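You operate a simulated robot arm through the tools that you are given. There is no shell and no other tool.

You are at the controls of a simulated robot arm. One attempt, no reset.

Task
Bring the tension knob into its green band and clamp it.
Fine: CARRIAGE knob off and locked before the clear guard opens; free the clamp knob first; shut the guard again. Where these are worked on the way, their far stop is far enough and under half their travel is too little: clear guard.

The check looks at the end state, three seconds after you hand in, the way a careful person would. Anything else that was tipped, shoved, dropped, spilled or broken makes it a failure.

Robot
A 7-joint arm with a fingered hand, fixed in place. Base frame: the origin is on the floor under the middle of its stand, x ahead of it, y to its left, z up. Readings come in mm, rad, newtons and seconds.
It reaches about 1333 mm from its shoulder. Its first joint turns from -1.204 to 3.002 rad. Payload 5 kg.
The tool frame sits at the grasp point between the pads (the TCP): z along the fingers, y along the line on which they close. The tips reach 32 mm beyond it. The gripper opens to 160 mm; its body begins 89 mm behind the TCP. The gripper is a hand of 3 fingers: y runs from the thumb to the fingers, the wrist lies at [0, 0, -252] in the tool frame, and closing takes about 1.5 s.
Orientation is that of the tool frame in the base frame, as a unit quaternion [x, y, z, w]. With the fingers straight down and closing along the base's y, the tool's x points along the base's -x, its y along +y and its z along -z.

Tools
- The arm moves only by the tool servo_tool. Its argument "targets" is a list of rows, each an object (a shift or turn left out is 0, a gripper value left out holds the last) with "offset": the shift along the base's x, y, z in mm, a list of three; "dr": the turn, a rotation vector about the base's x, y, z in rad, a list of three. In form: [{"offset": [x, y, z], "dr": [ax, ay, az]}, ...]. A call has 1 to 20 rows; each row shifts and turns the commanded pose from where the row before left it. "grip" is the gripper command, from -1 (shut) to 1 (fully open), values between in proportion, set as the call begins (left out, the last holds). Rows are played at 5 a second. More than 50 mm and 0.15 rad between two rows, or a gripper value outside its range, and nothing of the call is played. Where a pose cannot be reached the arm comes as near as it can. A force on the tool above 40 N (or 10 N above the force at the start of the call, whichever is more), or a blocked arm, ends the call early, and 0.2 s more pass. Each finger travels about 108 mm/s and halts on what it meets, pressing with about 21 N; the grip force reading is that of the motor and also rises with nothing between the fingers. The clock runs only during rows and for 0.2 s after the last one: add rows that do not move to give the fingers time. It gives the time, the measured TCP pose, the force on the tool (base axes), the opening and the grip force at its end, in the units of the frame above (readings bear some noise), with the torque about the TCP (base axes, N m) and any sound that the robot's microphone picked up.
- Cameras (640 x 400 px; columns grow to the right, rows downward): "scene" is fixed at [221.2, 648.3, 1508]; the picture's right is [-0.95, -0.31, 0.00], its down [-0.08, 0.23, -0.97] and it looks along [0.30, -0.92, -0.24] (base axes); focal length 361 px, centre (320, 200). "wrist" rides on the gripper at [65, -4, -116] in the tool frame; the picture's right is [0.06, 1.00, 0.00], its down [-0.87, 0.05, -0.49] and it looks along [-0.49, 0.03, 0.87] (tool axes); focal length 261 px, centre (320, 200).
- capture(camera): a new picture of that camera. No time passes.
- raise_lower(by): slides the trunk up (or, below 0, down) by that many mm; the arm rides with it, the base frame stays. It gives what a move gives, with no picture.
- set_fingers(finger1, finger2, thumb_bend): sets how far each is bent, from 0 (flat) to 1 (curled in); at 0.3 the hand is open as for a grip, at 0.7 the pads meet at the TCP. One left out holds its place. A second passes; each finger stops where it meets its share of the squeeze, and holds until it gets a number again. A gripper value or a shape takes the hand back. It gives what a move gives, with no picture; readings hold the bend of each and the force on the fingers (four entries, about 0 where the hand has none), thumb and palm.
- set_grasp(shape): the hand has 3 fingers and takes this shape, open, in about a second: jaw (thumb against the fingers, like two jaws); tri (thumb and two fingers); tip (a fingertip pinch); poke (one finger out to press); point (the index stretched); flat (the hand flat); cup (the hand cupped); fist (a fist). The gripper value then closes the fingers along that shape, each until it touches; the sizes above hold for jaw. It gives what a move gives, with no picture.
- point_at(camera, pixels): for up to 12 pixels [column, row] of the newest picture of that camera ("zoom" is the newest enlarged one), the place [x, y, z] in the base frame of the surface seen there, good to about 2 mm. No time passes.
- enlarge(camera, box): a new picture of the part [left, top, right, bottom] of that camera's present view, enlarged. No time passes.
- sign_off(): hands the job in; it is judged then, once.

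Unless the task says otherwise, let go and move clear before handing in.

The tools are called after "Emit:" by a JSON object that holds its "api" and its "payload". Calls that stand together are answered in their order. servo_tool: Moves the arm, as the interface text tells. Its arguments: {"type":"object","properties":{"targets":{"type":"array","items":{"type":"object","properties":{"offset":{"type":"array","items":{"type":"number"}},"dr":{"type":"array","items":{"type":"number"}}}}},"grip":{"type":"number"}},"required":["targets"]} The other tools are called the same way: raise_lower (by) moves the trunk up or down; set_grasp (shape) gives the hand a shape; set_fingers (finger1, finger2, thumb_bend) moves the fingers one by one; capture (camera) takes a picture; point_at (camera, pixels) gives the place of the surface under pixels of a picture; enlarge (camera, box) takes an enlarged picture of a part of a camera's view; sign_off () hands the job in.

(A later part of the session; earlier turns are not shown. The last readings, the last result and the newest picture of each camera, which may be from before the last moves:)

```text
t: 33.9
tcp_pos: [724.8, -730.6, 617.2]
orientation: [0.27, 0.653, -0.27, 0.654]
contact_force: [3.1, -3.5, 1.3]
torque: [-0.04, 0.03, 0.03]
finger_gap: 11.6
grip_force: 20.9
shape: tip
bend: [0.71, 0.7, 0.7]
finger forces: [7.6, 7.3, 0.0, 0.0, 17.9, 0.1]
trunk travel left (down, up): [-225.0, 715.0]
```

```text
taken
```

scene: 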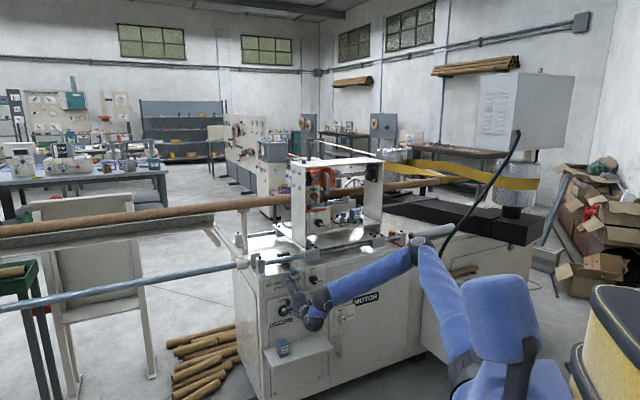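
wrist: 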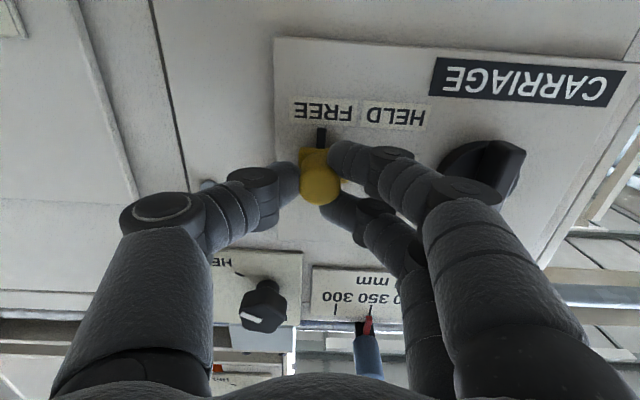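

The knob is gripped (gap 11.6, 18 N). I'll slide it left toward HELD in small steps.

Emit:
{"api": "servo_tool", "payload": {"targets": [{"offset": [3.5, 3.5, 0]}, {"offset": [3.5, 3.5, 0]}, {"offset": [3.5, 3.5, 0]}, {"offset": [3.5, 3.5, 0]}, {"offset": [3.5, 3.5, 0]}, {}]}}

Emit:
{"api": "capture", "payload": {"camera": "wrist"}}

Emit:
{"api": "enlarge", "payload": {"camera": "scene", "box": [250, 260, 350, 340]}}

```text
t: 35.3
tcp_pos: [743.1, -712.9, 616.0]
orientation: [0.27, 0.654, -0.271, 0.653]
contact_force: [6.5, -7.4, -1.5]
torque: [0.04, 0.05, 0.06]
finger_gap: 11.5
grip_force: 20.7
shape: tip
bend: [0.71, 0.7, 0.7]
finger forces: [8.9, 7.3, 0.0, 0.1, 17.4, 0.1]
trunk travel left (down, up): [-225.0, 715.0]
```

```text
taken
```

wrist: 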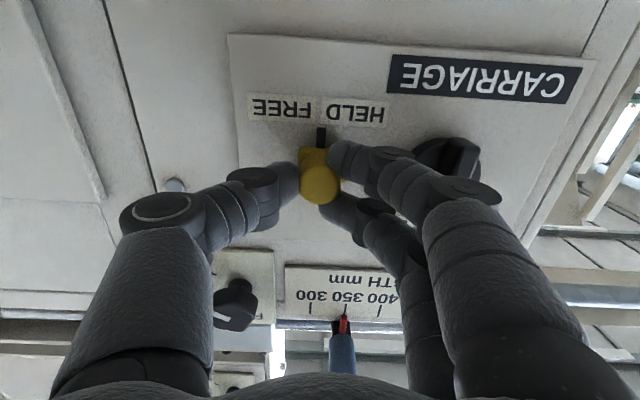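

```text
5.00 times, centred on (300, 300) of scene
```

zoom: 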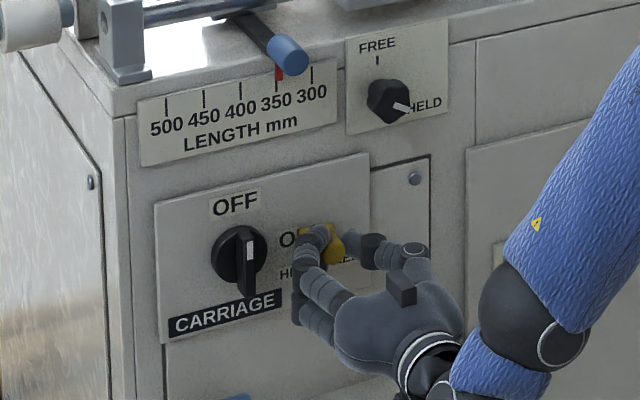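

The slide moves freely: the index is now between FREE and HELD. I'll continue left until it reaches its stop.

Emit:
{"api": "servo_tool", "payload": {"targets": [{"offset": [2.8, 2.8, 0]}, {"offset": [2.8, 2.8, 0]}, {"offset": [2.8, 2.8, 0]}, {"offset": [2.8, 2.8, 0]}, {"offset": [2.8, 2.8, 0]}, {}]}}

Emit:
{"api": "capture", "payload": {"camera": "wrist"}}

Emit:
{"api": "enlarge", "payload": {"camera": "scene", "box": [250, 260, 350, 340]}}

```text
t: 36.7
tcp_pos: [756.2, -698.6, 616.6]
orientation: [0.271, 0.653, -0.271, 0.653]
contact_force: [5.7, -5.5, -4.9]
torque: [0.05, 0.12, 0.02]
finger_gap: 11.2
grip_force: 21.3
shape: tip
bend: [0.71, 0.7, 0.7]
finger forces: [10.5, 7.1, 0.0, 0.0, 17.6, 0.0]
trunk travel left (down, up): [-225.0, 715.0]
```

```text
taken
```

wrist: 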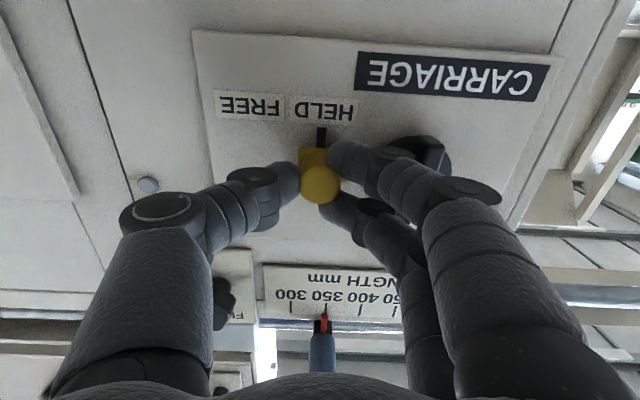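

```text
5.00 times, centred on (300, 300) of scene
```

zoom: 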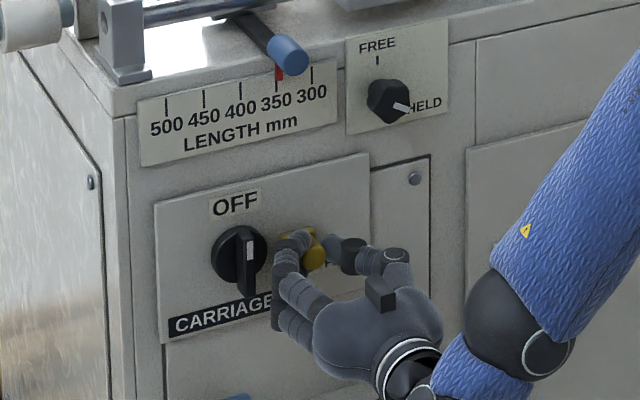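

The index now lines up with HELD (325,108 in the wrist view). I'll nudge a little further to find the end stop.

Emit:
{"api": "servo_tool", "payload": {"targets": [{"offset": [1.4, 1.4, 0]}, {"offset": [1.4, 1.4, 0]}, {"offset": [1.4, 1.4, 0]}, {}]}}

Emit:
{"api": "enlarge", "payload": {"camera": "wrist", "box": [180, 60, 480, 250]}}

```text
t: 37.7
tcp_pos: [758.9, -696.2, 617.6]
orientation: [0.271, 0.653, -0.272, 0.653]
contact_force: [-13.5, -14.0, -2.1]
torque: [0.02, 0.06, -0.54]
finger_gap: 11.7
grip_force: 20.4
shape: tip
bend: [0.71, 0.71, 0.7]
finger forces: [7.1, 5.3, 0.1, 0.0, 29.0, 0.1]
trunk travel left (down, up): [-225.0, 715.0]
```

```text
2.11 times, centred on (330, 155) of wrist
```

zoom: 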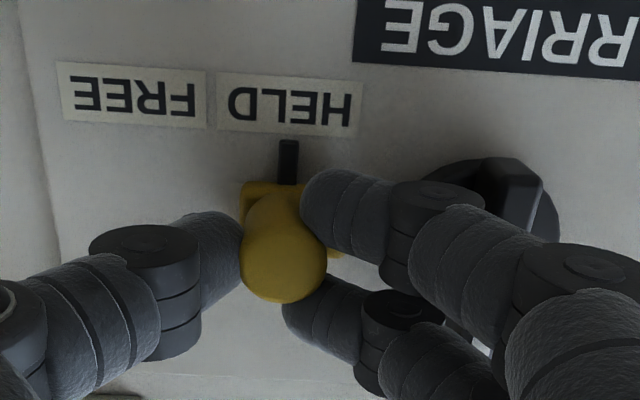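

A 19 N reaction shows the slide is at its stop, with the index under HELD. I'll open just a little so I don't brush the CARRIAGE bar, then retreat straight out.

Emit:
{"api": "servo_tool", "payload": {"targets": [{}, {}, {}], "grip": -0.62}}

Emit:
{"api": "servo_tool", "payload": {"targets": [{"offset": [-7, 7, 0]}, {"offset": [-12, 12, 0]}, {"offset": [-12, 12, 0]}, {"offset": [-12, 12, 0]}, {"offset": [-12, 12, 0]}, {}]}}

Emit:
{"api": "capture", "payload": {"camera": "wrist"}}

Emit:
{"api": "enlarge", "payload": {"camera": "scene", "box": [250, 260, 350, 340]}}

```text
t: 38.5
tcp_pos: [760.6, -695.2, 619.3]
orientation: [0.27, 0.653, -0.27, 0.654]
contact_force: [-2.5, -1.2, -0.1]
torque: [-0.02, -0.01, -0.04]
finger_gap: 31.2
grip_force: 0.1
shape: tip
bend: [0.73, 0.73, 0.7]
finger forces: [0.0, 0.0, 0.0, 0.0, 1.8, 0.1]
trunk travel left (down, up): [-225.0, 715.0]
```

```text
t: 39.9
tcp_pos: [704.3, -638.7, 618.0]
orientation: [0.272, 0.652, -0.272, 0.653]
contact_force: [0.6, -0.3, 0.3]
torque: [0.02, -0.02, 0.0]
finger_gap: 30.2
grip_force: 0.1
shape: tip
bend: [0.73, 0.73, 0.7]
finger forces: [0.0, 0.0, 0.0, 0.1, 0.0, 0.0]
trunk travel left (down, up): [-225.0, 715.0]
```

```text
taken
```

wrist: 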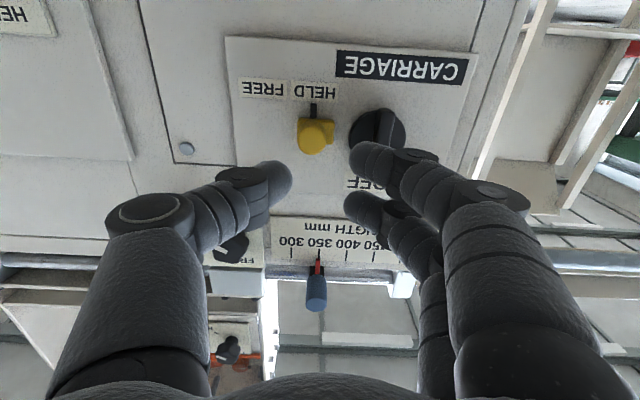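

```text
5.00 times, centred on (300, 300) of scene
```

zoom: 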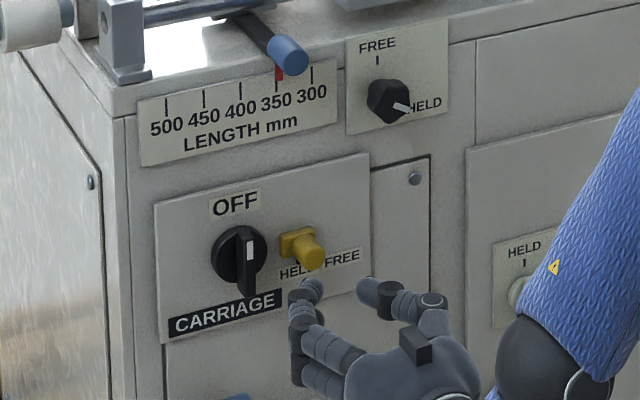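

The scene zoom confirms CARRIAGE at OFF with the latch at HELD. Next is the clamp knob at about s≈85, z≈1008. I'll retreat a bit and rise to a standoff in front of it.

Emit:
{"api": "servo_tool", "payload": {"targets": [{"offset": [-14, 14, 20]}, {"offset": [-9.5, -9, 37]}, {"offset": [-9.5, -9, 37]}, {"offset": [-9.5, -9, 37]}, {"offset": [-9.5, -9, 37]}, {"offset": [-9.5, -9, 37]}, {"offset": [-9.5, -9, 37]}, {"offset": [-9.5, -9, 37]}, {"offset": [-9.5, -9, 37]}, {"offset": [-9.5, -9, 37]}, {"offset": [-9.5, -9, 37]}, {}]}}

Emit:
{"api": "capture", "payload": {"camera": "wrist"}}

Emit:
{"api": "capture", "payload": {"camera": "scene"}}

```text
t: 42.7
tcp_pos: [319.4, -698.1, 350.8]
orientation: [0.037, 0.917, -0.386, 0.095]
contact_force: [-0.3, 0.2, 0.6]
torque: [0.0, 0.0, 0.01]
finger_gap: 30.4
grip_force: 0.0
shape: tip
bend: [0.73, 0.73, 0.7]
finger forces: [0.1, 0.0, 0.1, 0.0, 0.0, 0.1]
out of reach, approached as far as the arm can: row 9, 10, 11
trunk travel left (down, up): [-225.0, 715.0]
stopped in row 12: the arm was blocked; the commanded pose is now the measured one
```

```text
taken
```

wrist: 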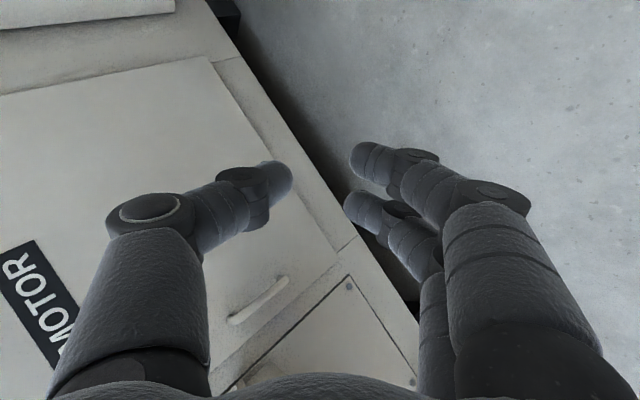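

```text
taken
```

scene: 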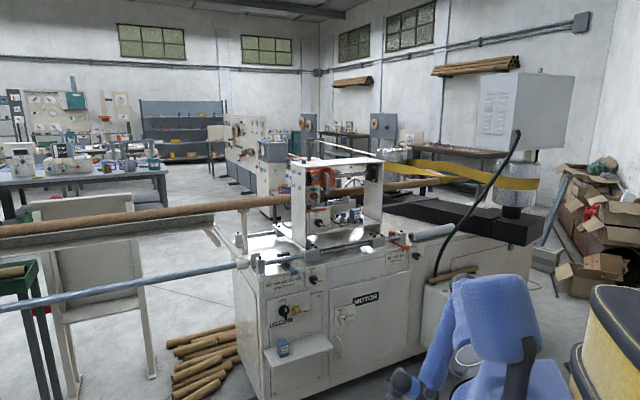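

The last rows went out of reach and the arm dropped to an odd posture: TCP (319,-698,351), hand pointing down, about 360 mm in front of the cabinet. I'll check the scene closely for contact or disturbance before recovering.

Emit:
{"api": "enlarge", "payload": {"camera": "scene", "box": [340, 240, 600, 400]}}

Emit:
{"api": "enlarge", "payload": {"camera": "scene", "box": [240, 150, 440, 290]}}

Emit:
{"api": "enlarge", "payload": {"camera": "scene", "box": [230, 260, 350, 370]}}

```text
2.46 times, centred on (470, 320) of scene
```

zoom: 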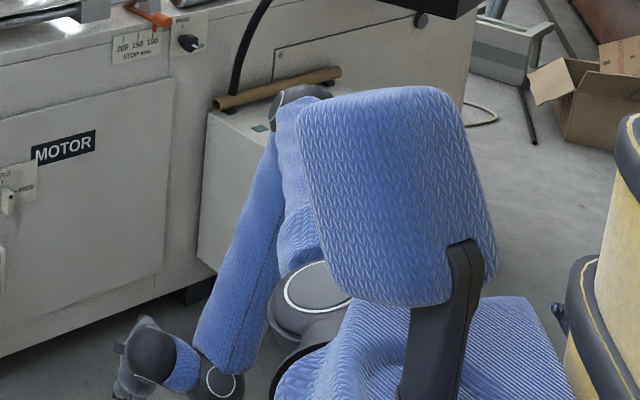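

```text
2.86 times, centred on (340, 220) of scene
```

zoom: 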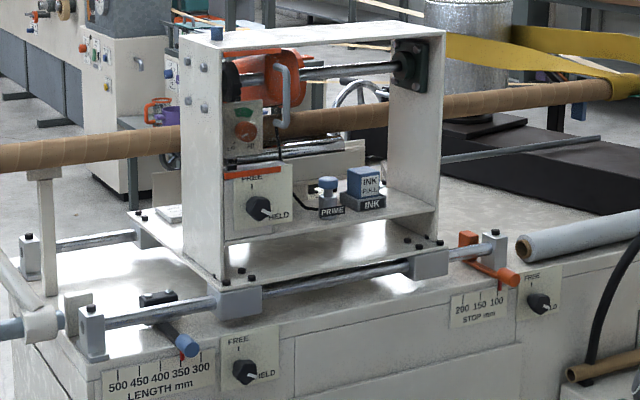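

```text
3.64 times, centred on (290, 315) of scene
```

zoom: 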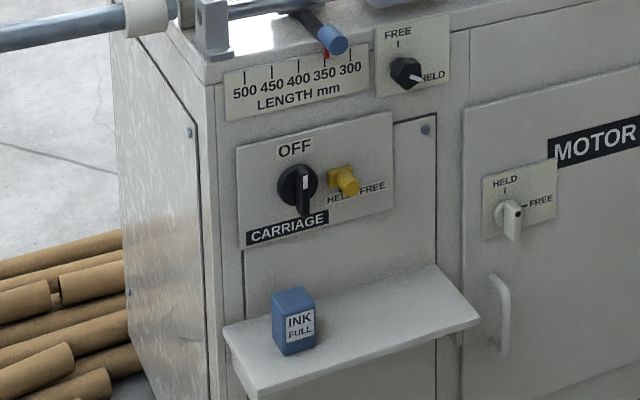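

Nothing on the machine has moved. The arm is folded, with the elbow near the beige box and cardboard tube. I'll measure elbow, forearm and box positions before moving.

Emit:
{"api": "enlarge", "payload": {"camera": "scene", "box": [380, 260, 500, 400]}}

Emit:
{"api": "point_at", "payload": {"camera": "scene", "pixels": [[465, 279], [450, 290], [432, 350], [427, 395], [400, 382], [455, 273], [430, 281], [475, 267], [440, 300], [478, 330], [500, 320], [425, 330]]}}

```text
2.86 times, centred on (440, 330) of scene
```

zoom: 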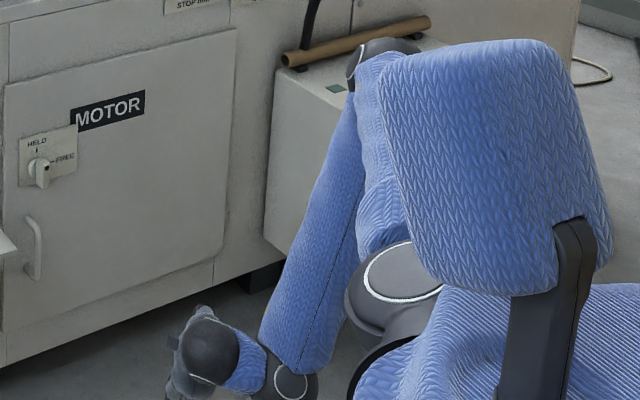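

```text
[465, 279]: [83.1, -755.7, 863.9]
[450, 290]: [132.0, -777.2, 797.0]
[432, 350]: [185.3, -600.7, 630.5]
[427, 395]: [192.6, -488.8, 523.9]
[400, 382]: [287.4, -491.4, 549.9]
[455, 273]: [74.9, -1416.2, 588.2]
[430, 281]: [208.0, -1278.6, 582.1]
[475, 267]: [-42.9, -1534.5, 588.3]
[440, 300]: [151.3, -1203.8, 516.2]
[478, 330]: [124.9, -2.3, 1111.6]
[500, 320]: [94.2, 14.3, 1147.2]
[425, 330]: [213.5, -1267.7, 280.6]
```

The elbow is 450 mm clear of the box, so the stop was only the arm folding too tightly, because the shoulder is too low for this height. I'll raise the trunk back up 400 mm, then unfold in small steps.

Emit:
{"api": "raise_lower", "payload": {"by": 400}}

Emit:
{"api": "servo_tool", "payload": {"targets": [{"offset": [25, 1, 20], "dr": [0, -0.1, 0]}, {"offset": [25, 1, 20], "dr": [0, -0.1, 0]}, {"offset": [25, 1, 20], "dr": [0, -0.1, 0]}, {}]}}

Emit:
{"api": "capture", "payload": {"camera": "scene"}}

```text
t: 46.6
tcp_pos: [319.7, -697.9, 749.7]
orientation: [0.037, 0.917, -0.386, 0.095]
contact_force: [0.3, 0.0, 0.0]
torque: [0.03, 0.03, 0.01]
finger_gap: 30.1
grip_force: 0.0
shape: tip
bend: [0.73, 0.73, 0.7]
finger forces: [0.0, 0.0, 0.1, 0.1, 0.0, 0.1]
trunk travel left (down, up): [-625.0, 315.0]
```

```text
t: 47.6
tcp_pos: [394.6, -695.0, 810.1]
orientation: [0.096, 0.892, -0.377, 0.231]
contact_force: [-0.1, 0.0, 0.4]
torque: [0.0, 0.03, 0.0]
finger_gap: 30.2
grip_force: 0.1
shape: tip
bend: [0.73, 0.73, 0.7]
finger forces: [0.0, 0.0, 0.0, 0.1, 0.0, 0.0]
trunk travel left (down, up): [-625.0, 315.0]
```

```text
taken
```

scene: 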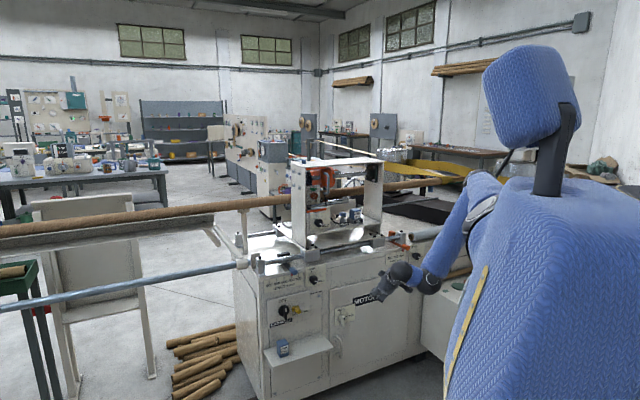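

The arm follows properly now. I'll continue unfolding toward the standoff before the clamp knob in two short stages.

Emit:
{"api": "servo_tool", "payload": {"targets": [{"offset": [25.4, -2.9, 25], "dr": [0, -0.1333, 0]}, {"offset": [25.4, -2.9, 25], "dr": [0, -0.1333, 0]}, {"offset": [25.4, -2.9, 25], "dr": [0, -0.1333, 0]}, {"offset": [25.4, -2.9, 25], "dr": [0, -0.1333, 0]}, {}]}}

Emit:
{"api": "capture", "payload": {"camera": "scene"}}

```text
t: 49.0
tcp_pos: [547.2, -753.0, 1124.7]
orientation: [0.28, 0.677, -0.324, 0.599]
contact_force: [0.3, -0.4, 0.3]
torque: [-0.03, -0.02, 0.01]
finger_gap: 30.5
grip_force: 0.1
shape: tip
bend: [0.73, 0.73, 0.7]
finger forces: [0.0, 0.0, 0.1, 0.1, 0.0, 0.0]
out of reach, approached as far as the arm can: row 3, 4
trunk travel left (down, up): [-625.0, 315.0]
stopped in row 5: the arm was blocked; the commanded pose is now the measured one
```

```text
taken
```

scene: 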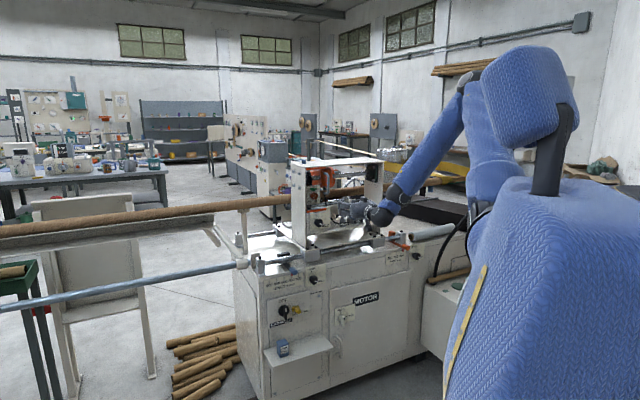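

The arm switched to an elbow-up posture with the hand near (547,-753,1125), close to the orientation I want and clear of the carriage. I'll check elbow-to-head clearance and what the hand sees.

Emit:
{"api": "enlarge", "payload": {"camera": "scene", "box": [290, 50, 590, 260]}}

Emit:
{"api": "capture", "payload": {"camera": "wrist"}}

Emit:
{"api": "point_at", "payload": {"camera": "scene", "pixels": [[466, 80], [430, 150], [395, 195], [380, 215], [480, 110], [490, 160], [520, 90]]}}

```text
1.90 times, centred on (440, 155) of scene
```

zoom: 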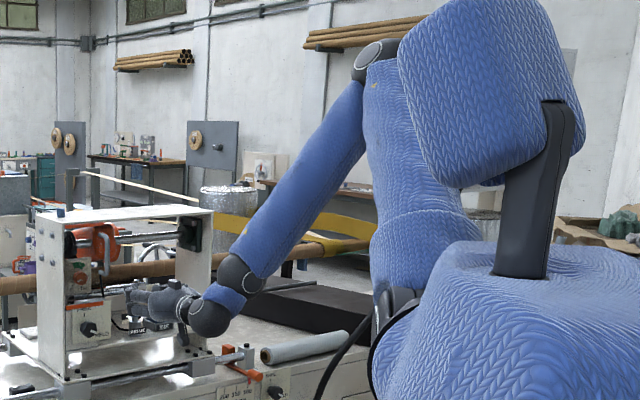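

```text
taken
```

wrist: 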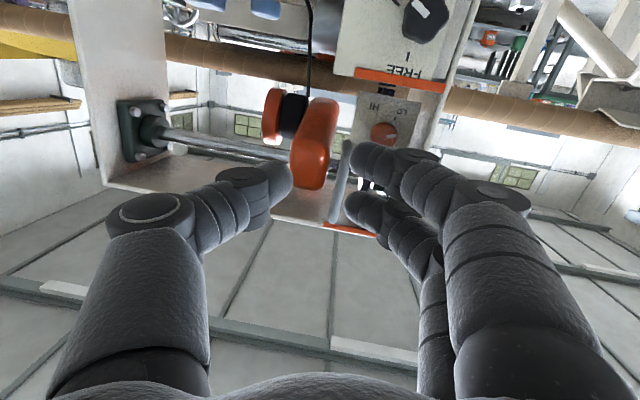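

```text
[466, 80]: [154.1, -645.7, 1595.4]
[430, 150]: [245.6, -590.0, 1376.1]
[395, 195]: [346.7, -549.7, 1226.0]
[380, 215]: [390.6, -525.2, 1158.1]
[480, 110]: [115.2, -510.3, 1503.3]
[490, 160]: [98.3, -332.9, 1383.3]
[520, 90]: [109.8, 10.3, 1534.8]
```

The elbow is up at (154,-646,1595), clear of the head, which is a good posture for these heights. I'll square the orientation to the panel and shift gently toward the clamp knob standoff (s≈85, n≈-930, z≈1010).

Emit:
{"api": "servo_tool", "payload": {"targets": [{"offset": [12.75, 8.75, -14], "dr": [0.0075, -0.063, 0.049]}, {"offset": [12.75, 8.75, -20], "dr": [0.0075, -0.063, 0.049]}, {}]}}

Emit:
{"api": "capture", "payload": {"camera": "wrist"}}

```text
t: 49.8
tcp_pos: [572.5, -733.7, 1091.0]
orientation: [0.269, 0.654, -0.272, 0.652]
contact_force: [0.2, -1.1, 0.2]
torque: [0.0, -0.03, 0.04]
finger_gap: 30.7
grip_force: 0.1
shape: tip
bend: [0.73, 0.73, 0.7]
finger forces: [0.1, 0.1, 0.0, 0.0, 0.1, 0.1]
trunk travel left (down, up): [-625.0, 315.0]
```

```text
taken
```

wrist: 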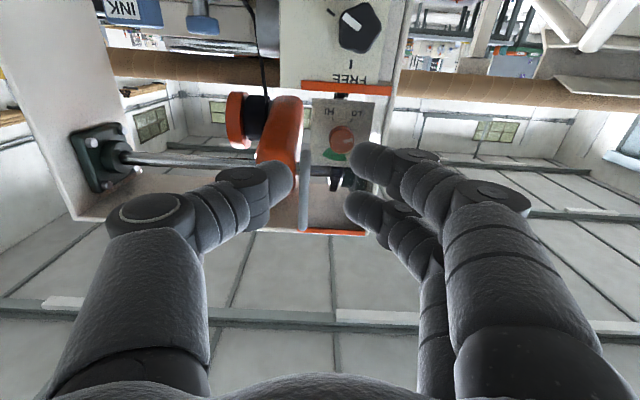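

The orientation is square now, and the view shows the clamp knob (355,25), the dial (340,140) and the guard handle (305,190). I'll continue down to z≈1010.

Emit:
{"api": "servo_tool", "payload": {"targets": [{"offset": [8.5, 5.2, -27]}, {"offset": [8.5, 5.2, -27]}, {"offset": [8.5, 5.2, -27]}, {}]}}

Emit:
{"api": "capture", "payload": {"camera": "wrist"}}

Emit:
{"api": "enlarge", "payload": {"camera": "scene", "box": [290, 160, 390, 240]}}

```text
t: 50.8
tcp_pos: [595.2, -718.7, 1013.6]
orientation: [0.27, 0.653, -0.273, 0.653]
contact_force: [0.3, -0.1, 0.3]
torque: [-0.03, 0.02, 0.01]
finger_gap: 30.3
grip_force: 0.1
shape: tip
bend: [0.73, 0.73, 0.7]
finger forces: [0.1, 0.0, 0.1, 0.0, 0.0, 0.0]
trunk travel left (down, up): [-625.0, 315.0]
```

```text
taken
```

wrist: 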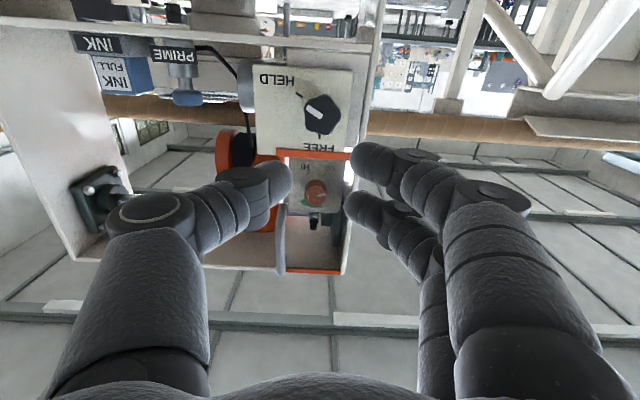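

```text
5.00 times, centred on (340, 200) of scene
```

zoom: 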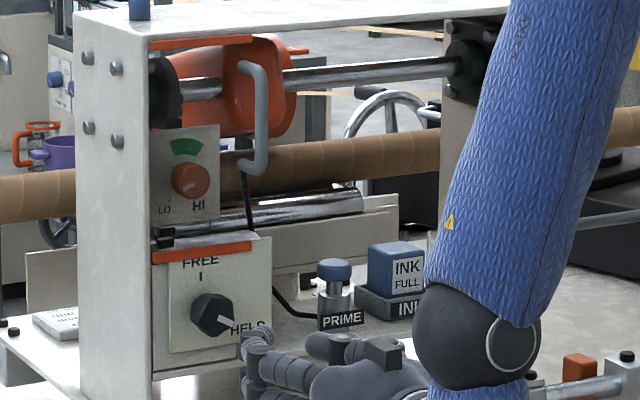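

Now the clamp knob is clearly visible at (320,113), its pointer toward HELD. I'll enlarge and measure it.

Emit:
{"api": "enlarge", "payload": {"camera": "wrist", "box": [240, 50, 380, 160]}}

Emit:
{"api": "point_at", "payload": {"camera": "wrist", "pixels": [[322, 113], [308, 112], [335, 112], [318, 98], [320, 132], [312, 106], [328, 120], [300, 95], [337, 125], [260, 100], [320, 147], [345, 100]]}}

```text
3.64 times, centred on (310, 105) of wrist
```

zoom: 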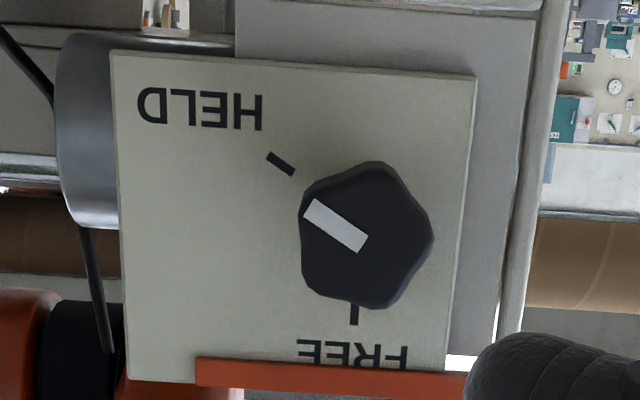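

```text
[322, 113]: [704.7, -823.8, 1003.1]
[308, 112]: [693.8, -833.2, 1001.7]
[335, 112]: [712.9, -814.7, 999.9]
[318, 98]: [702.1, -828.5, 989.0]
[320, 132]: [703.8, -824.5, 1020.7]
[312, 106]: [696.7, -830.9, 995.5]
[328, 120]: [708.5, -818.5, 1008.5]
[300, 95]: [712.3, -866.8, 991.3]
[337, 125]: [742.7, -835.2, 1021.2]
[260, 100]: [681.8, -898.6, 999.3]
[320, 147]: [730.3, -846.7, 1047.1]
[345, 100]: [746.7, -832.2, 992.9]
```

I'll get more exact pointer and tick directions from this zoom.

Emit:
{"api": "point_at", "payload": {"camera": "zoom", "pixels": [[271, 156], [290, 171], [354, 325], [355, 308], [312, 206], [362, 242], [376, 165], [428, 235], [372, 305], [304, 285], [303, 200], [420, 290]]}}

```text
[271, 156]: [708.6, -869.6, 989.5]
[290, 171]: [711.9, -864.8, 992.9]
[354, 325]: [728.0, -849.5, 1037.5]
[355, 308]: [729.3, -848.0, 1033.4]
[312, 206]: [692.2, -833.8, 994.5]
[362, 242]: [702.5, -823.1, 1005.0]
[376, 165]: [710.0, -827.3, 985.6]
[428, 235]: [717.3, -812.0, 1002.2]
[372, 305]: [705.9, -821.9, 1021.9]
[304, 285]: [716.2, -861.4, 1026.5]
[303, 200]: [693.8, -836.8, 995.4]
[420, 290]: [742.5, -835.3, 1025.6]
```

HELD is at about -30° and FREE at +90°, so a 120° counter-clockwise turn about s≈85, z≈1005. I'll check the shelf and base plate edges near the knob for finger clearance.

Emit:
{"api": "enlarge", "payload": {"camera": "scene", "box": [280, 190, 400, 270]}}

Emit:
{"api": "point_at", "payload": {"camera": "zoom", "pixels": [[215, 215], [190, 240], [160, 235], [150, 260], [215, 235], [165, 150], [155, 120], [120, 235], [205, 290], [330, 265], [290, 205], [90, 180]]}}

```text
5.00 times, centred on (340, 230) of scene
```

zoom: 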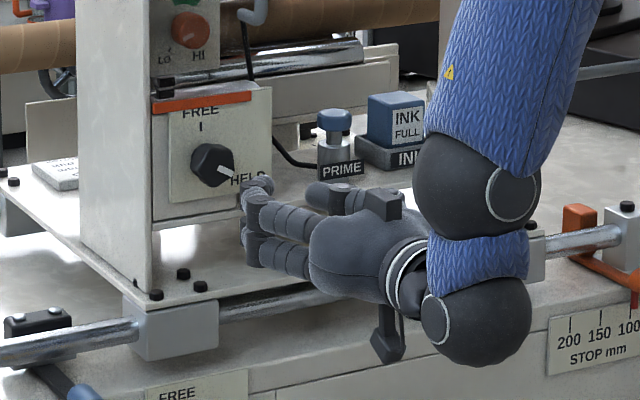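

```text
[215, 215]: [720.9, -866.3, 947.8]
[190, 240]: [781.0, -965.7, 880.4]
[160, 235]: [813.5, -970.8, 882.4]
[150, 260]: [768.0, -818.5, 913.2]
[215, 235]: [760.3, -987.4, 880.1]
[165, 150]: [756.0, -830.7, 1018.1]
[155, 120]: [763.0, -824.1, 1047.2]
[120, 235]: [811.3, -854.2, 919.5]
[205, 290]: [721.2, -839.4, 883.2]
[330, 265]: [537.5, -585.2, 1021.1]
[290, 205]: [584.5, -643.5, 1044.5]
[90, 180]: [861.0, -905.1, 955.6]
```

Nothing protrudes in front of the clamp panel at the knob's height (the shelf edge is flush at z≈948), so the fingers have room. I'll roll the hand clockwise in small steps to pre-wind for the 120° turn.

Emit:
{"api": "servo_tool", "payload": {"targets": [{"dr": [0.0926, -0.0926, 0]}, {"dr": [0.0926, -0.0926, 0]}, {"dr": [0.0926, -0.0926, 0]}, {"dr": [0.0926, -0.0926, 0]}]}}

```text
t: 51.8
tcp_pos: [596.5, -720.7, 1012.0]
orientation: [0.432, 0.561, -0.093, 0.701]
contact_force: [0.4, -0.9, 0.6]
torque: [0.0, -0.03, -0.02]
finger_gap: 30.4
grip_force: 0.0
shape: tip
bend: [0.73, 0.73, 0.7]
finger forces: [0.0, 0.0, 0.0, 0.1, 0.0, 0.0]
trunk travel left (down, up): [-625.0, 315.0]
```

A 30° roll is reachable and position holds. Continuing to roll.

Emit:
{"api": "servo_tool", "payload": {"targets": [{"dr": [0.0926, -0.0926, 0]}, {"dr": [0.0926, -0.0926, 0]}, {"dr": [0.0926, -0.0926, 0]}, {"dr": [0.0926, -0.0926, 0]}]}}

Emit:
{"api": "capture", "payload": {"camera": "wrist"}}

Emit:
{"api": "capture", "payload": {"camera": "scene"}}

```text
t: 52.8
tcp_pos: [596.3, -720.0, 1010.8]
orientation: [0.561, 0.431, 0.091, 0.701]
contact_force: [-0.4, 0.1, 0.3]
torque: [-0.01, -0.03, 0.01]
finger_gap: 30.5
grip_force: 0.1
shape: tip
bend: [0.73, 0.73, 0.7]
finger forces: [0.1, 0.0, 0.1, 0.0, 0.1, 0.1]
trunk travel left (down, up): [-625.0, 315.0]
```

```text
taken
```

wrist: 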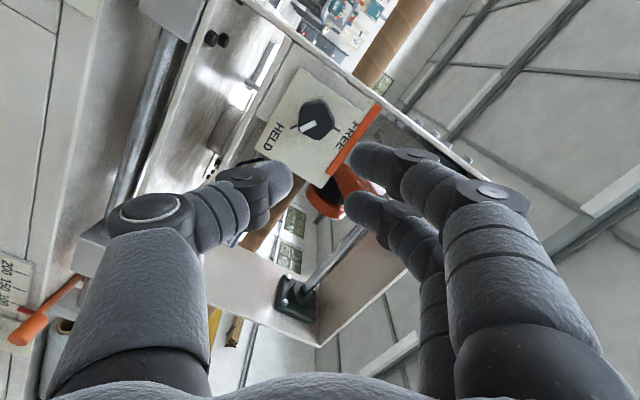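

```text
taken
```

scene: 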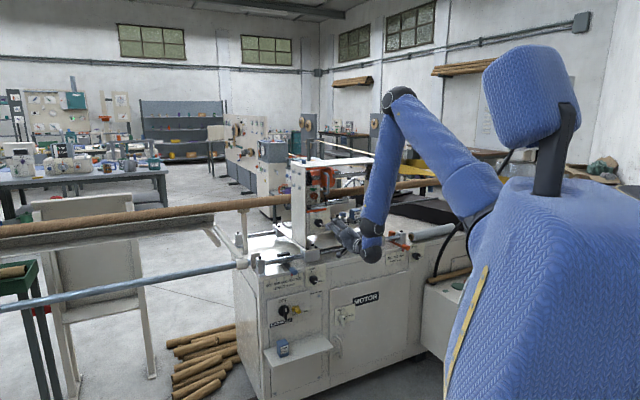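

At 60° roll the pose holds, but the elbow has swung over toward the carriage. I'll check its distance from the carriage frame.

Emit:
{"api": "point_at", "payload": {"camera": "scene", "pixels": [[398, 98], [380, 160], [370, 245], [430, 130], [372, 215], [385, 180], [370, 178], [376, 165]]}}

Emit:
{"api": "enlarge", "payload": {"camera": "scene", "box": [280, 80, 480, 270]}}

```text
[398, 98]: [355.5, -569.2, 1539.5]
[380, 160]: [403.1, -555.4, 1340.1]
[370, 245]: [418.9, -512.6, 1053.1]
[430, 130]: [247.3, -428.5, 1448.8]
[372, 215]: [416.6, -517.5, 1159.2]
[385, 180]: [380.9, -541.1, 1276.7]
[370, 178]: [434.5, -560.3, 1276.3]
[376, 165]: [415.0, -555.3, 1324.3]
```

```text
2.11 times, centred on (380, 175) of scene
```

zoom: 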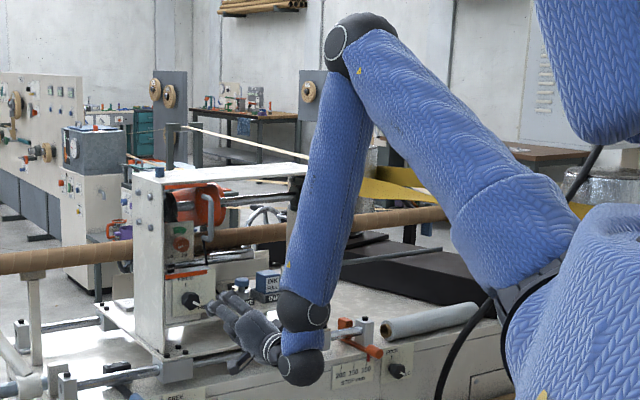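

The elbow is at n≈-654, some 450 mm in front of the carriage, so it's safe. I'll roll a further 30°.

Emit:
{"api": "servo_tool", "payload": {"targets": [{"dr": [0.0926, -0.0926, 0]}, {"dr": [0.0926, -0.0926, 0]}, {"dr": [0.0926, -0.0926, 0]}, {"dr": [0.0926, -0.0926, 0]}], "grip": -0.2}}

Emit:
{"api": "capture", "payload": {"camera": "wrist"}}

```text
t: 53.8
tcp_pos: [596.5, -717.9, 1012.0]
orientation: [0.653, 0.272, 0.27, 0.654]
contact_force: [0.7, -0.2, -0.7]
torque: [0.01, -0.02, -0.03]
finger_gap: 63.3
grip_force: 0.1
shape: tip
bend: [0.73, 0.73, 0.7]
finger forces: [0.0, 0.0, 0.0, 0.0, 0.1, 0.0]
trunk travel left (down, up): [-625.0, 315.0]
```

```text
taken
```

wrist: 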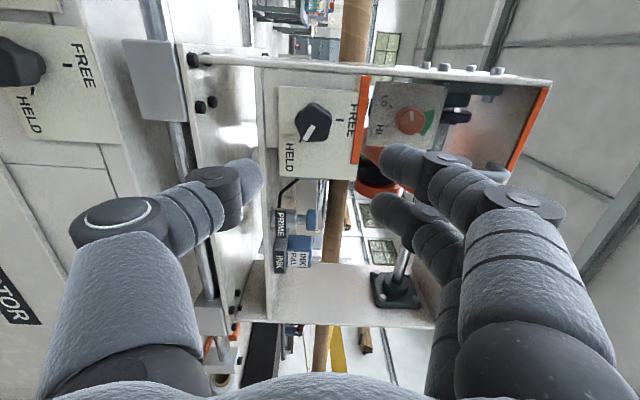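

The hand is now at roll -90° with the clamp knob (313,122) straight ahead. I'll move in to n≈-1074, with the fingers straddling the knob vertically.

Emit:
{"api": "servo_tool", "payload": {"targets": [{"offset": [12.85, -12.7, -0.9]}, {"offset": [12.85, -12.7, -0.9]}, {"offset": [12.85, -12.7, -0.9]}, {"offset": [12.85, -12.7, -0.9]}, {"offset": [12.85, -12.7, -0.9]}, {"offset": [12.85, -12.7, -0.9]}, {"offset": [12.85, -12.7, -0.9]}, {"offset": [12.85, -12.7, -0.9]}, {}]}}

Emit:
{"api": "capture", "payload": {"camera": "wrist"}}

Emit:
{"api": "enlarge", "payload": {"camera": "scene", "box": [280, 160, 400, 260]}}

```text
t: 55.8
tcp_pos: [698.8, -819.6, 1004.8]
orientation: [0.654, 0.272, 0.269, 0.653]
contact_force: [0.6, 0.7, 0.5]
torque: [0.02, -0.02, 0.0]
finger_gap: 63.3
grip_force: 0.1
shape: tip
bend: [0.73, 0.73, 0.7]
finger forces: [0.1, 0.1, 0.1, 0.0, 0.0, 0.0]
trunk travel left (down, up): [-625.0, 315.0]
```

```text
taken
```

wrist: 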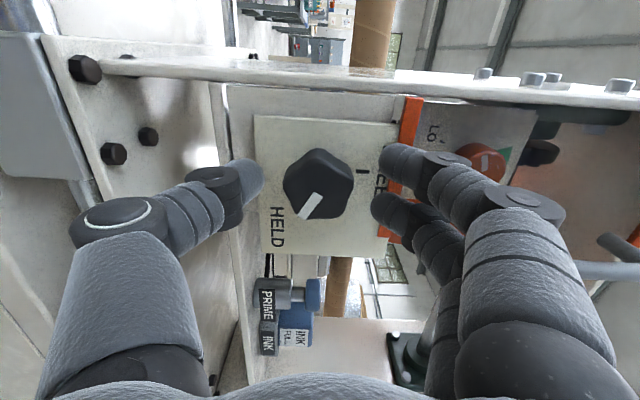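

```text
4.00 times, centred on (340, 210) of scene
```

zoom: 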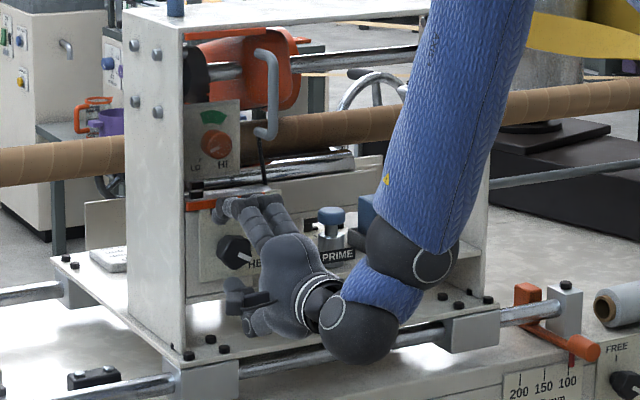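

The knob (318,183) is centred between thumb and fingers. I'll close on it.

Emit:
{"api": "servo_tool", "payload": {"targets": [{}, {}, {}, {}, {}, {}], "grip": -1}}

Emit:
{"api": "capture", "payload": {"camera": "wrist"}}

```text
t: 57.2
tcp_pos: [698.7, -819.6, 1003.8]
orientation: [0.654, 0.271, 0.27, 0.653]
contact_force: [1.9, -3.6, -0.9]
torque: [0.01, 0.01, -0.01]
finger_gap: 25.0
grip_force: 21.3
shape: tip
bend: [0.72, 0.72, 0.7]
finger forces: [9.2, 7.9, 0.1, 0.1, 18.3, 0.0]
trunk travel left (down, up): [-625.0, 315.0]
```

```text
taken
```

wrist: 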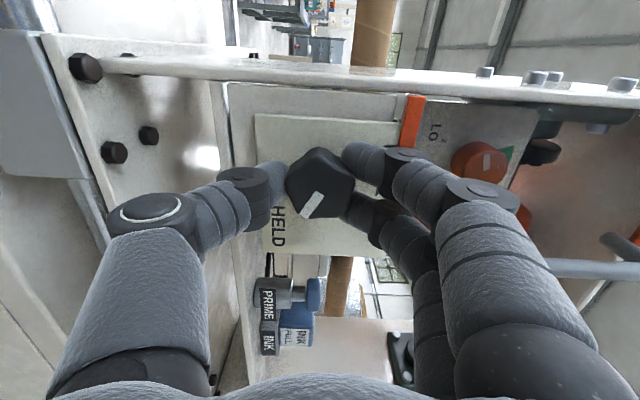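

The knob is gripped (18 N against 9 + 8 N). I'll turn counter-clockwise 45° first and check that it follows.

Emit:
{"api": "servo_tool", "payload": {"targets": [{"dr": [-0.0926, 0.0926, 0]}, {"dr": [-0.0926, 0.0926, 0]}, {"dr": [-0.0926, 0.0926, 0]}, {"dr": [-0.0926, 0.0926, 0]}, {"dr": [-0.0926, 0.0926, 0]}, {"dr": [-0.0926, 0.0926, 0]}]}}

Emit:
{"api": "capture", "payload": {"camera": "wrist"}}

```text
t: 58.6
tcp_pos: [699.6, -819.4, 1005.2]
orientation: [0.5, 0.501, -0.002, 0.707]
contact_force: [0.4, -1.3, 4.1]
torque: [-0.07, -0.06, 0.0]
finger_gap: 24.9
grip_force: 21.3
shape: tip
bend: [0.72, 0.72, 0.7]
finger forces: [10.1, 9.8, 0.1, 0.1, 17.5, 0.0]
trunk travel left (down, up): [-625.0, 315.0]
```

```text
taken
```

wrist: 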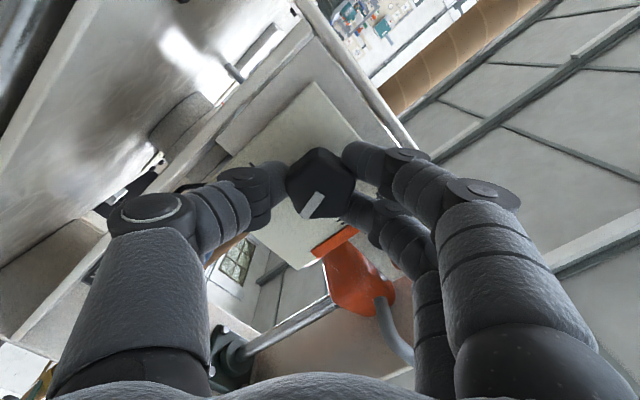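

The pointer keeps its place relative to the fingers, so the knob is turning. Continuing another 45° to roll 0°.

Emit:
{"api": "servo_tool", "payload": {"targets": [{"dr": [-0.0926, 0.0926, 0]}, {"dr": [-0.0926, 0.0926, 0]}, {"dr": [-0.0926, 0.0926, 0]}, {"dr": [-0.0926, 0.0926, 0]}, {"dr": [-0.0926, 0.0926, 0]}, {"dr": [-0.0926, 0.0926, 0]}]}}

Emit:
{"api": "capture", "payload": {"camera": "wrist"}}

Emit:
{"api": "enlarge", "payload": {"camera": "scene", "box": [280, 150, 400, 250]}}

```text
t: 60.0
tcp_pos: [699.4, -819.6, 1004.5]
orientation: [0.27, 0.653, -0.272, 0.653]
contact_force: [6.8, -4.5, 10.7]
torque: [-0.13, -0.18, 0.12]
finger_gap: 25.0
grip_force: 20.6
shape: tip
bend: [0.72, 0.72, 0.7]
finger forces: [9.1, 11.6, 0.0, 0.0, 16.5, 0.0]
trunk travel left (down, up): [-625.0, 315.0]
```

```text
taken
```

wrist: 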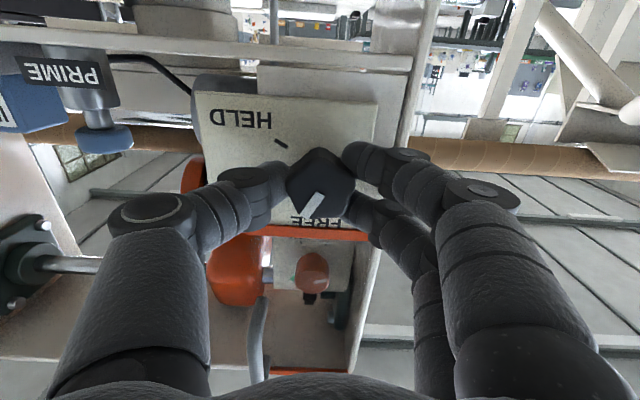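

```text
4.00 times, centred on (340, 200) of scene
```

zoom: 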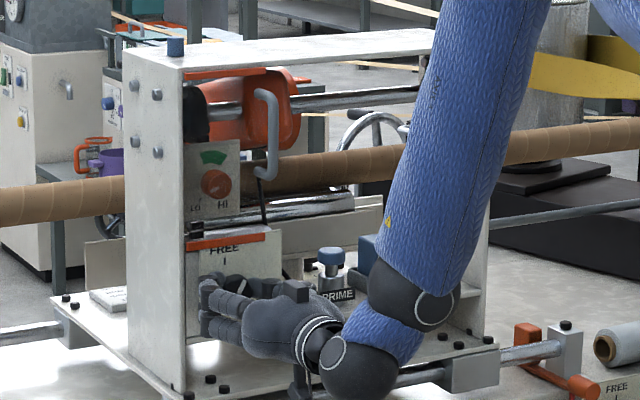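

The pointer has turned about 90° and needs about 30° more to reach FREE. I'll release, roll the open hand back 60° around the knob, and regrip.

Emit:
{"api": "servo_tool", "payload": {"targets": [{}, {}, {}, {"dr": [0.0926, -0.0926, 0]}, {"dr": [0.0926, -0.0926, 0]}, {"dr": [0.0926, -0.0926, 0]}, {"dr": [0.0926, -0.0926, 0]}, {"dr": [0.0926, -0.0926, 0]}, {"dr": [0.0926, -0.0926, 0]}, {}], "grip": -0.2}}

Emit:
{"api": "capture", "payload": {"camera": "wrist"}}

```text
t: 62.2
tcp_pos: [698.8, -820.3, 1005.7]
orientation: [0.5, 0.5, -0.001, 0.707]
contact_force: [-0.5, -0.2, 0.0]
torque: [0.01, 0.0, -0.03]
finger_gap: 63.3
grip_force: 0.0
shape: tip
bend: [0.73, 0.73, 0.7]
finger forces: [0.0, 0.0, 0.0, 0.0, 0.0, 0.0]
trunk travel left (down, up): [-625.0, 315.0]
```

```text
taken
```

wrist: 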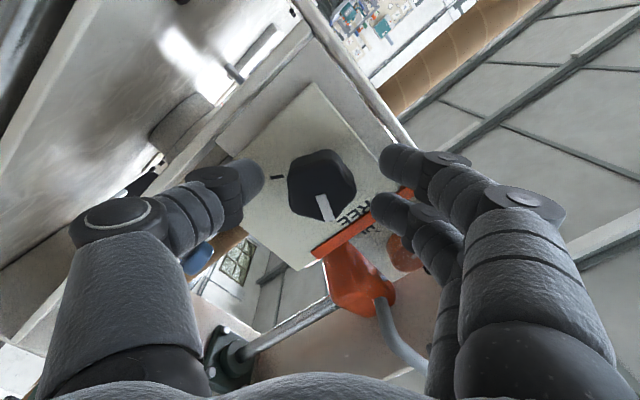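

The pointer (326,207) sits about 30° short of the FREE mark. I'll regrip and turn on.

Emit:
{"api": "servo_tool", "payload": {"targets": [{}, {}, {}, {}, {}, {}], "grip": -1}}

Emit:
{"api": "servo_tool", "payload": {"targets": [{"dr": [-0.0926, 0.0926, 0]}, {"dr": [-0.0926, 0.0926, 0]}, {"dr": [-0.0926, 0.0926, 0]}, {"dr": [-0.0926, 0.0926, 0]}]}}

Emit:
{"api": "capture", "payload": {"camera": "wrist"}}

```text
t: 63.6
tcp_pos: [698.4, -821.9, 1005.0]
orientation: [0.5, 0.501, -0.001, 0.707]
contact_force: [-0.3, -5.6, 1.4]
torque: [-0.02, 0.03, -0.04]
finger_gap: 24.1
grip_force: 21.2
shape: tip
bend: [0.73, 0.72, 0.7]
finger forces: [7.6, 9.3, 0.0, 0.0, 19.6, 0.0]
trunk travel left (down, up): [-625.0, 315.0]
```

```text
t: 64.6
tcp_pos: [698.4, -820.1, 1004.5]
orientation: [0.352, 0.613, -0.184, 0.683]
contact_force: [0.4, -8.6, 7.0]
torque: [0.36, -0.53, -0.12]
finger_gap: 23.6
grip_force: 21.4
shape: tip
bend: [0.73, 0.72, 0.7]
finger forces: [7.6, 21.0, 0.0, 0.0, 21.8, 0.1]
trunk travel left (down, up): [-625.0, 315.0]
```

```text
taken
```

wrist: 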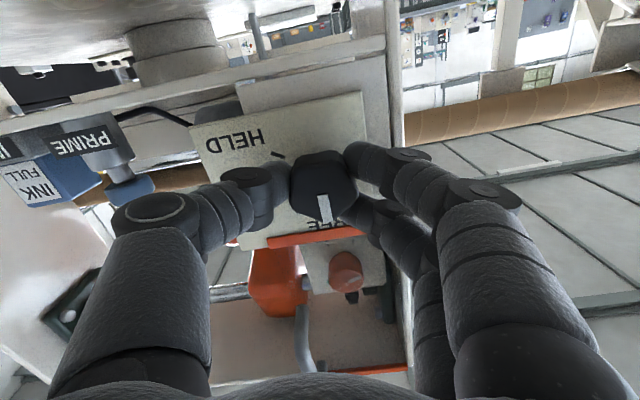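

Torque rose to about 0.6 N·m, so the FREE stop is reached, and the pointer aims at FREE. I'll release and back off to verify.

Emit:
{"api": "servo_tool", "payload": {"targets": [{}, {}, {}, {"offset": [-12, 12, 0]}, {"offset": [-15, 15, 0]}, {"offset": [-15, 15, 0]}, {"offset": [-15, 15, 0]}, {}], "grip": -0.2}}

Emit:
{"api": "capture", "payload": {"camera": "wrist"}}

Emit:
{"api": "enlarge", "payload": {"camera": "scene", "box": [290, 150, 390, 240]}}

```text
t: 66.4
tcp_pos: [645.0, -761.3, 1006.0]
orientation: [0.352, 0.613, -0.184, 0.683]
contact_force: [0.4, 0.5, 0.3]
torque: [0.0, 0.0, -0.05]
finger_gap: 63.7
grip_force: 0.0
shape: tip
bend: [0.73, 0.73, 0.7]
finger forces: [0.0, 0.0, 0.1, 0.0, 0.0, 0.0]
trunk travel left (down, up): [-625.0, 315.0]
```

```text
taken
```

wrist: 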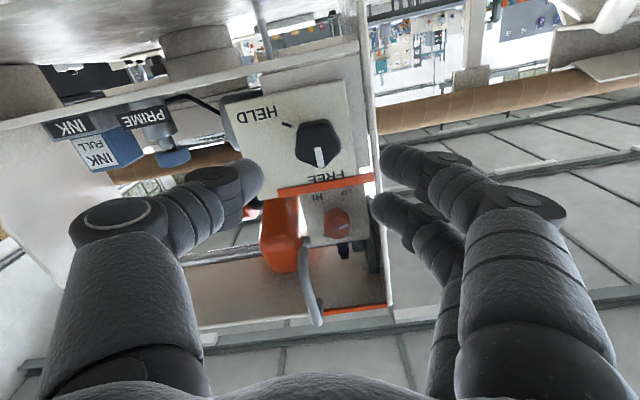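

```text
4.44 times, centred on (340, 195) of scene
```

zoom: 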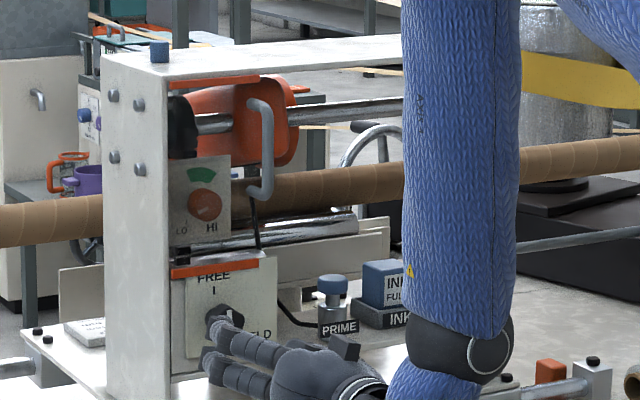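

The pointer now points at FREE (320,155). Next comes the guard. I'll back off a little and raise the trunk 160 mm, keeping the arm posture, to view the guard's hinge and handle.

Emit:
{"api": "servo_tool", "payload": {"targets": [{"offset": [-14, 14, 0]}, {"offset": [-14, 14, 0]}, {}]}}

Emit:
{"api": "raise_lower", "payload": {"by": 160}}

Emit:
{"api": "capture", "payload": {"camera": "wrist"}}

Emit:
{"api": "capture", "payload": {"camera": "scene"}}

```text
t: 67.2
tcp_pos: [612.9, -733.9, 1004.6]
orientation: [0.354, 0.613, -0.185, 0.682]
contact_force: [-0.1, 0.4, -0.6]
torque: [0.01, -0.02, 0.0]
finger_gap: 63.9
grip_force: 0.0
shape: tip
bend: [0.73, 0.73, 0.7]
finger forces: [0.0, 0.1, 0.0, 0.1, 0.1, 0.0]
trunk travel left (down, up): [-625.0, 315.0]
```

```text
t: 69.0
tcp_pos: [613.9, -735.6, 1163.4]
orientation: [0.354, 0.613, -0.185, 0.682]
contact_force: [0.7, -0.3, -0.1]
torque: [0.01, -0.05, 0.0]
finger_gap: 63.9
grip_force: 0.1
shape: tip
bend: [0.73, 0.73, 0.7]
finger forces: [0.0, 0.0, 0.0, 0.0, 0.0, 0.0]
trunk travel left (down, up): [-785.0, 155.0]
```

```text
taken
```

wrist: 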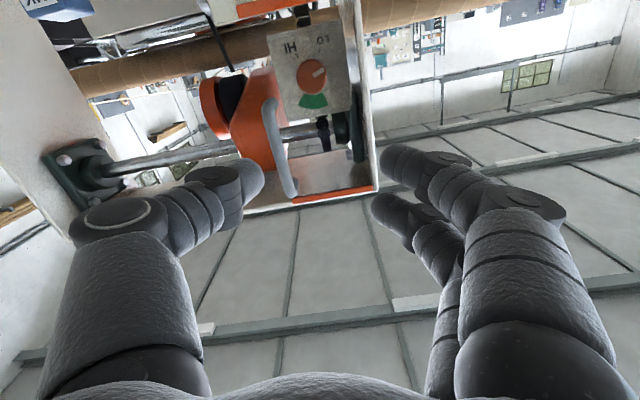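

```text
taken
```

scene: 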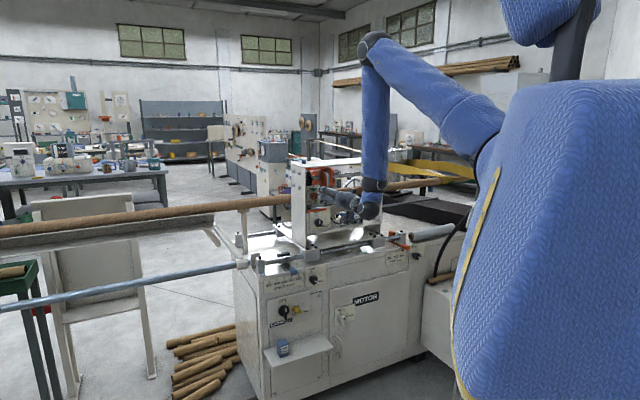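

The guard, handle (275,150) and dial are in view. I'll enlarge them to understand the hinge and the pointer.

Emit:
{"api": "enlarge", "payload": {"camera": "wrist", "box": [210, 10, 390, 210]}}

Emit:
{"api": "enlarge", "payload": {"camera": "scene", "box": [285, 155, 355, 225]}}

```text
2.00 times, centred on (300, 110) of wrist
```

zoom: 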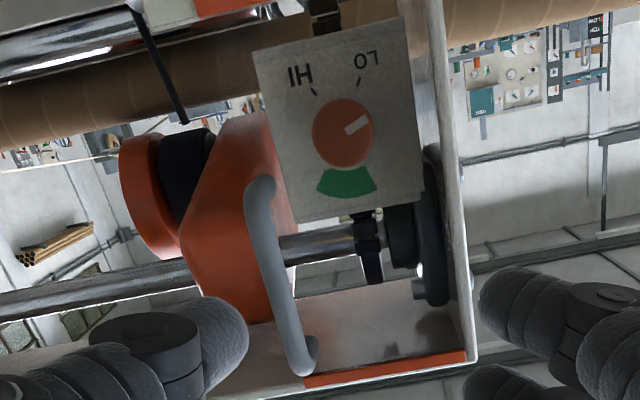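

```text
5.71 times, centred on (320, 190) of scene
```

zoom: 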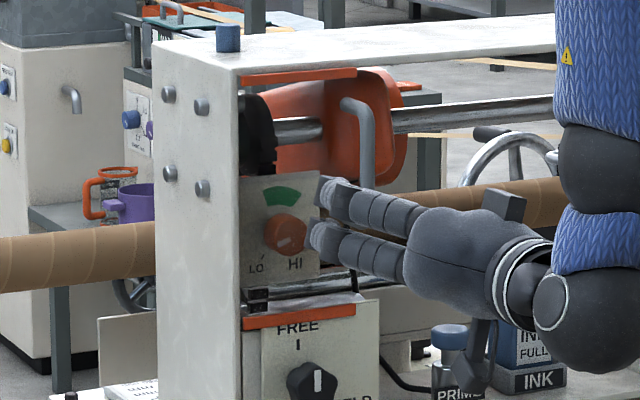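

The guard is a clear door hinged at the left post, with the vertical handle at its free edge (s≈128). The dial pointer is about 48° past LO and needs roughly 110° clockwise to reach mid-green. I'll line up with the handle at roll 0 and a standoff.

Emit:
{"api": "servo_tool", "payload": {"targets": [{"offset": [-14.5, -14.5, 7], "dr": [-0.0926, 0.0926, 0]}, {"offset": [-14.5, -14.5, 7], "dr": [-0.0926, 0.0926, 0]}, {"offset": [10, -10, 7]}, {"offset": [10, -10, 0]}, {}]}}

Emit:
{"api": "capture", "payload": {"camera": "wrist"}}

```text
t: 70.2
tcp_pos: [604.8, -782.9, 1186.8]
orientation: [0.27, 0.653, -0.273, 0.652]
contact_force: [0.1, 0.2, 0.3]
torque: [0.02, 0.01, -0.03]
finger_gap: 63.9
grip_force: 0.2
shape: tip
bend: [0.73, 0.73, 0.7]
finger forces: [0.1, 0.0, 0.0, 0.0, 0.1, 0.0]
trunk travel left (down, up): [-785.0, 155.0]
```

```text
taken
```

wrist: 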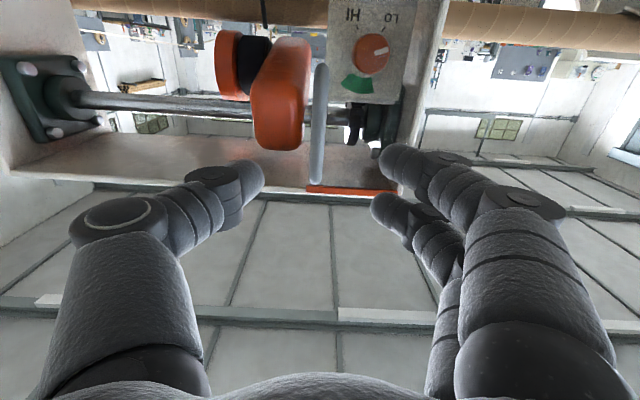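

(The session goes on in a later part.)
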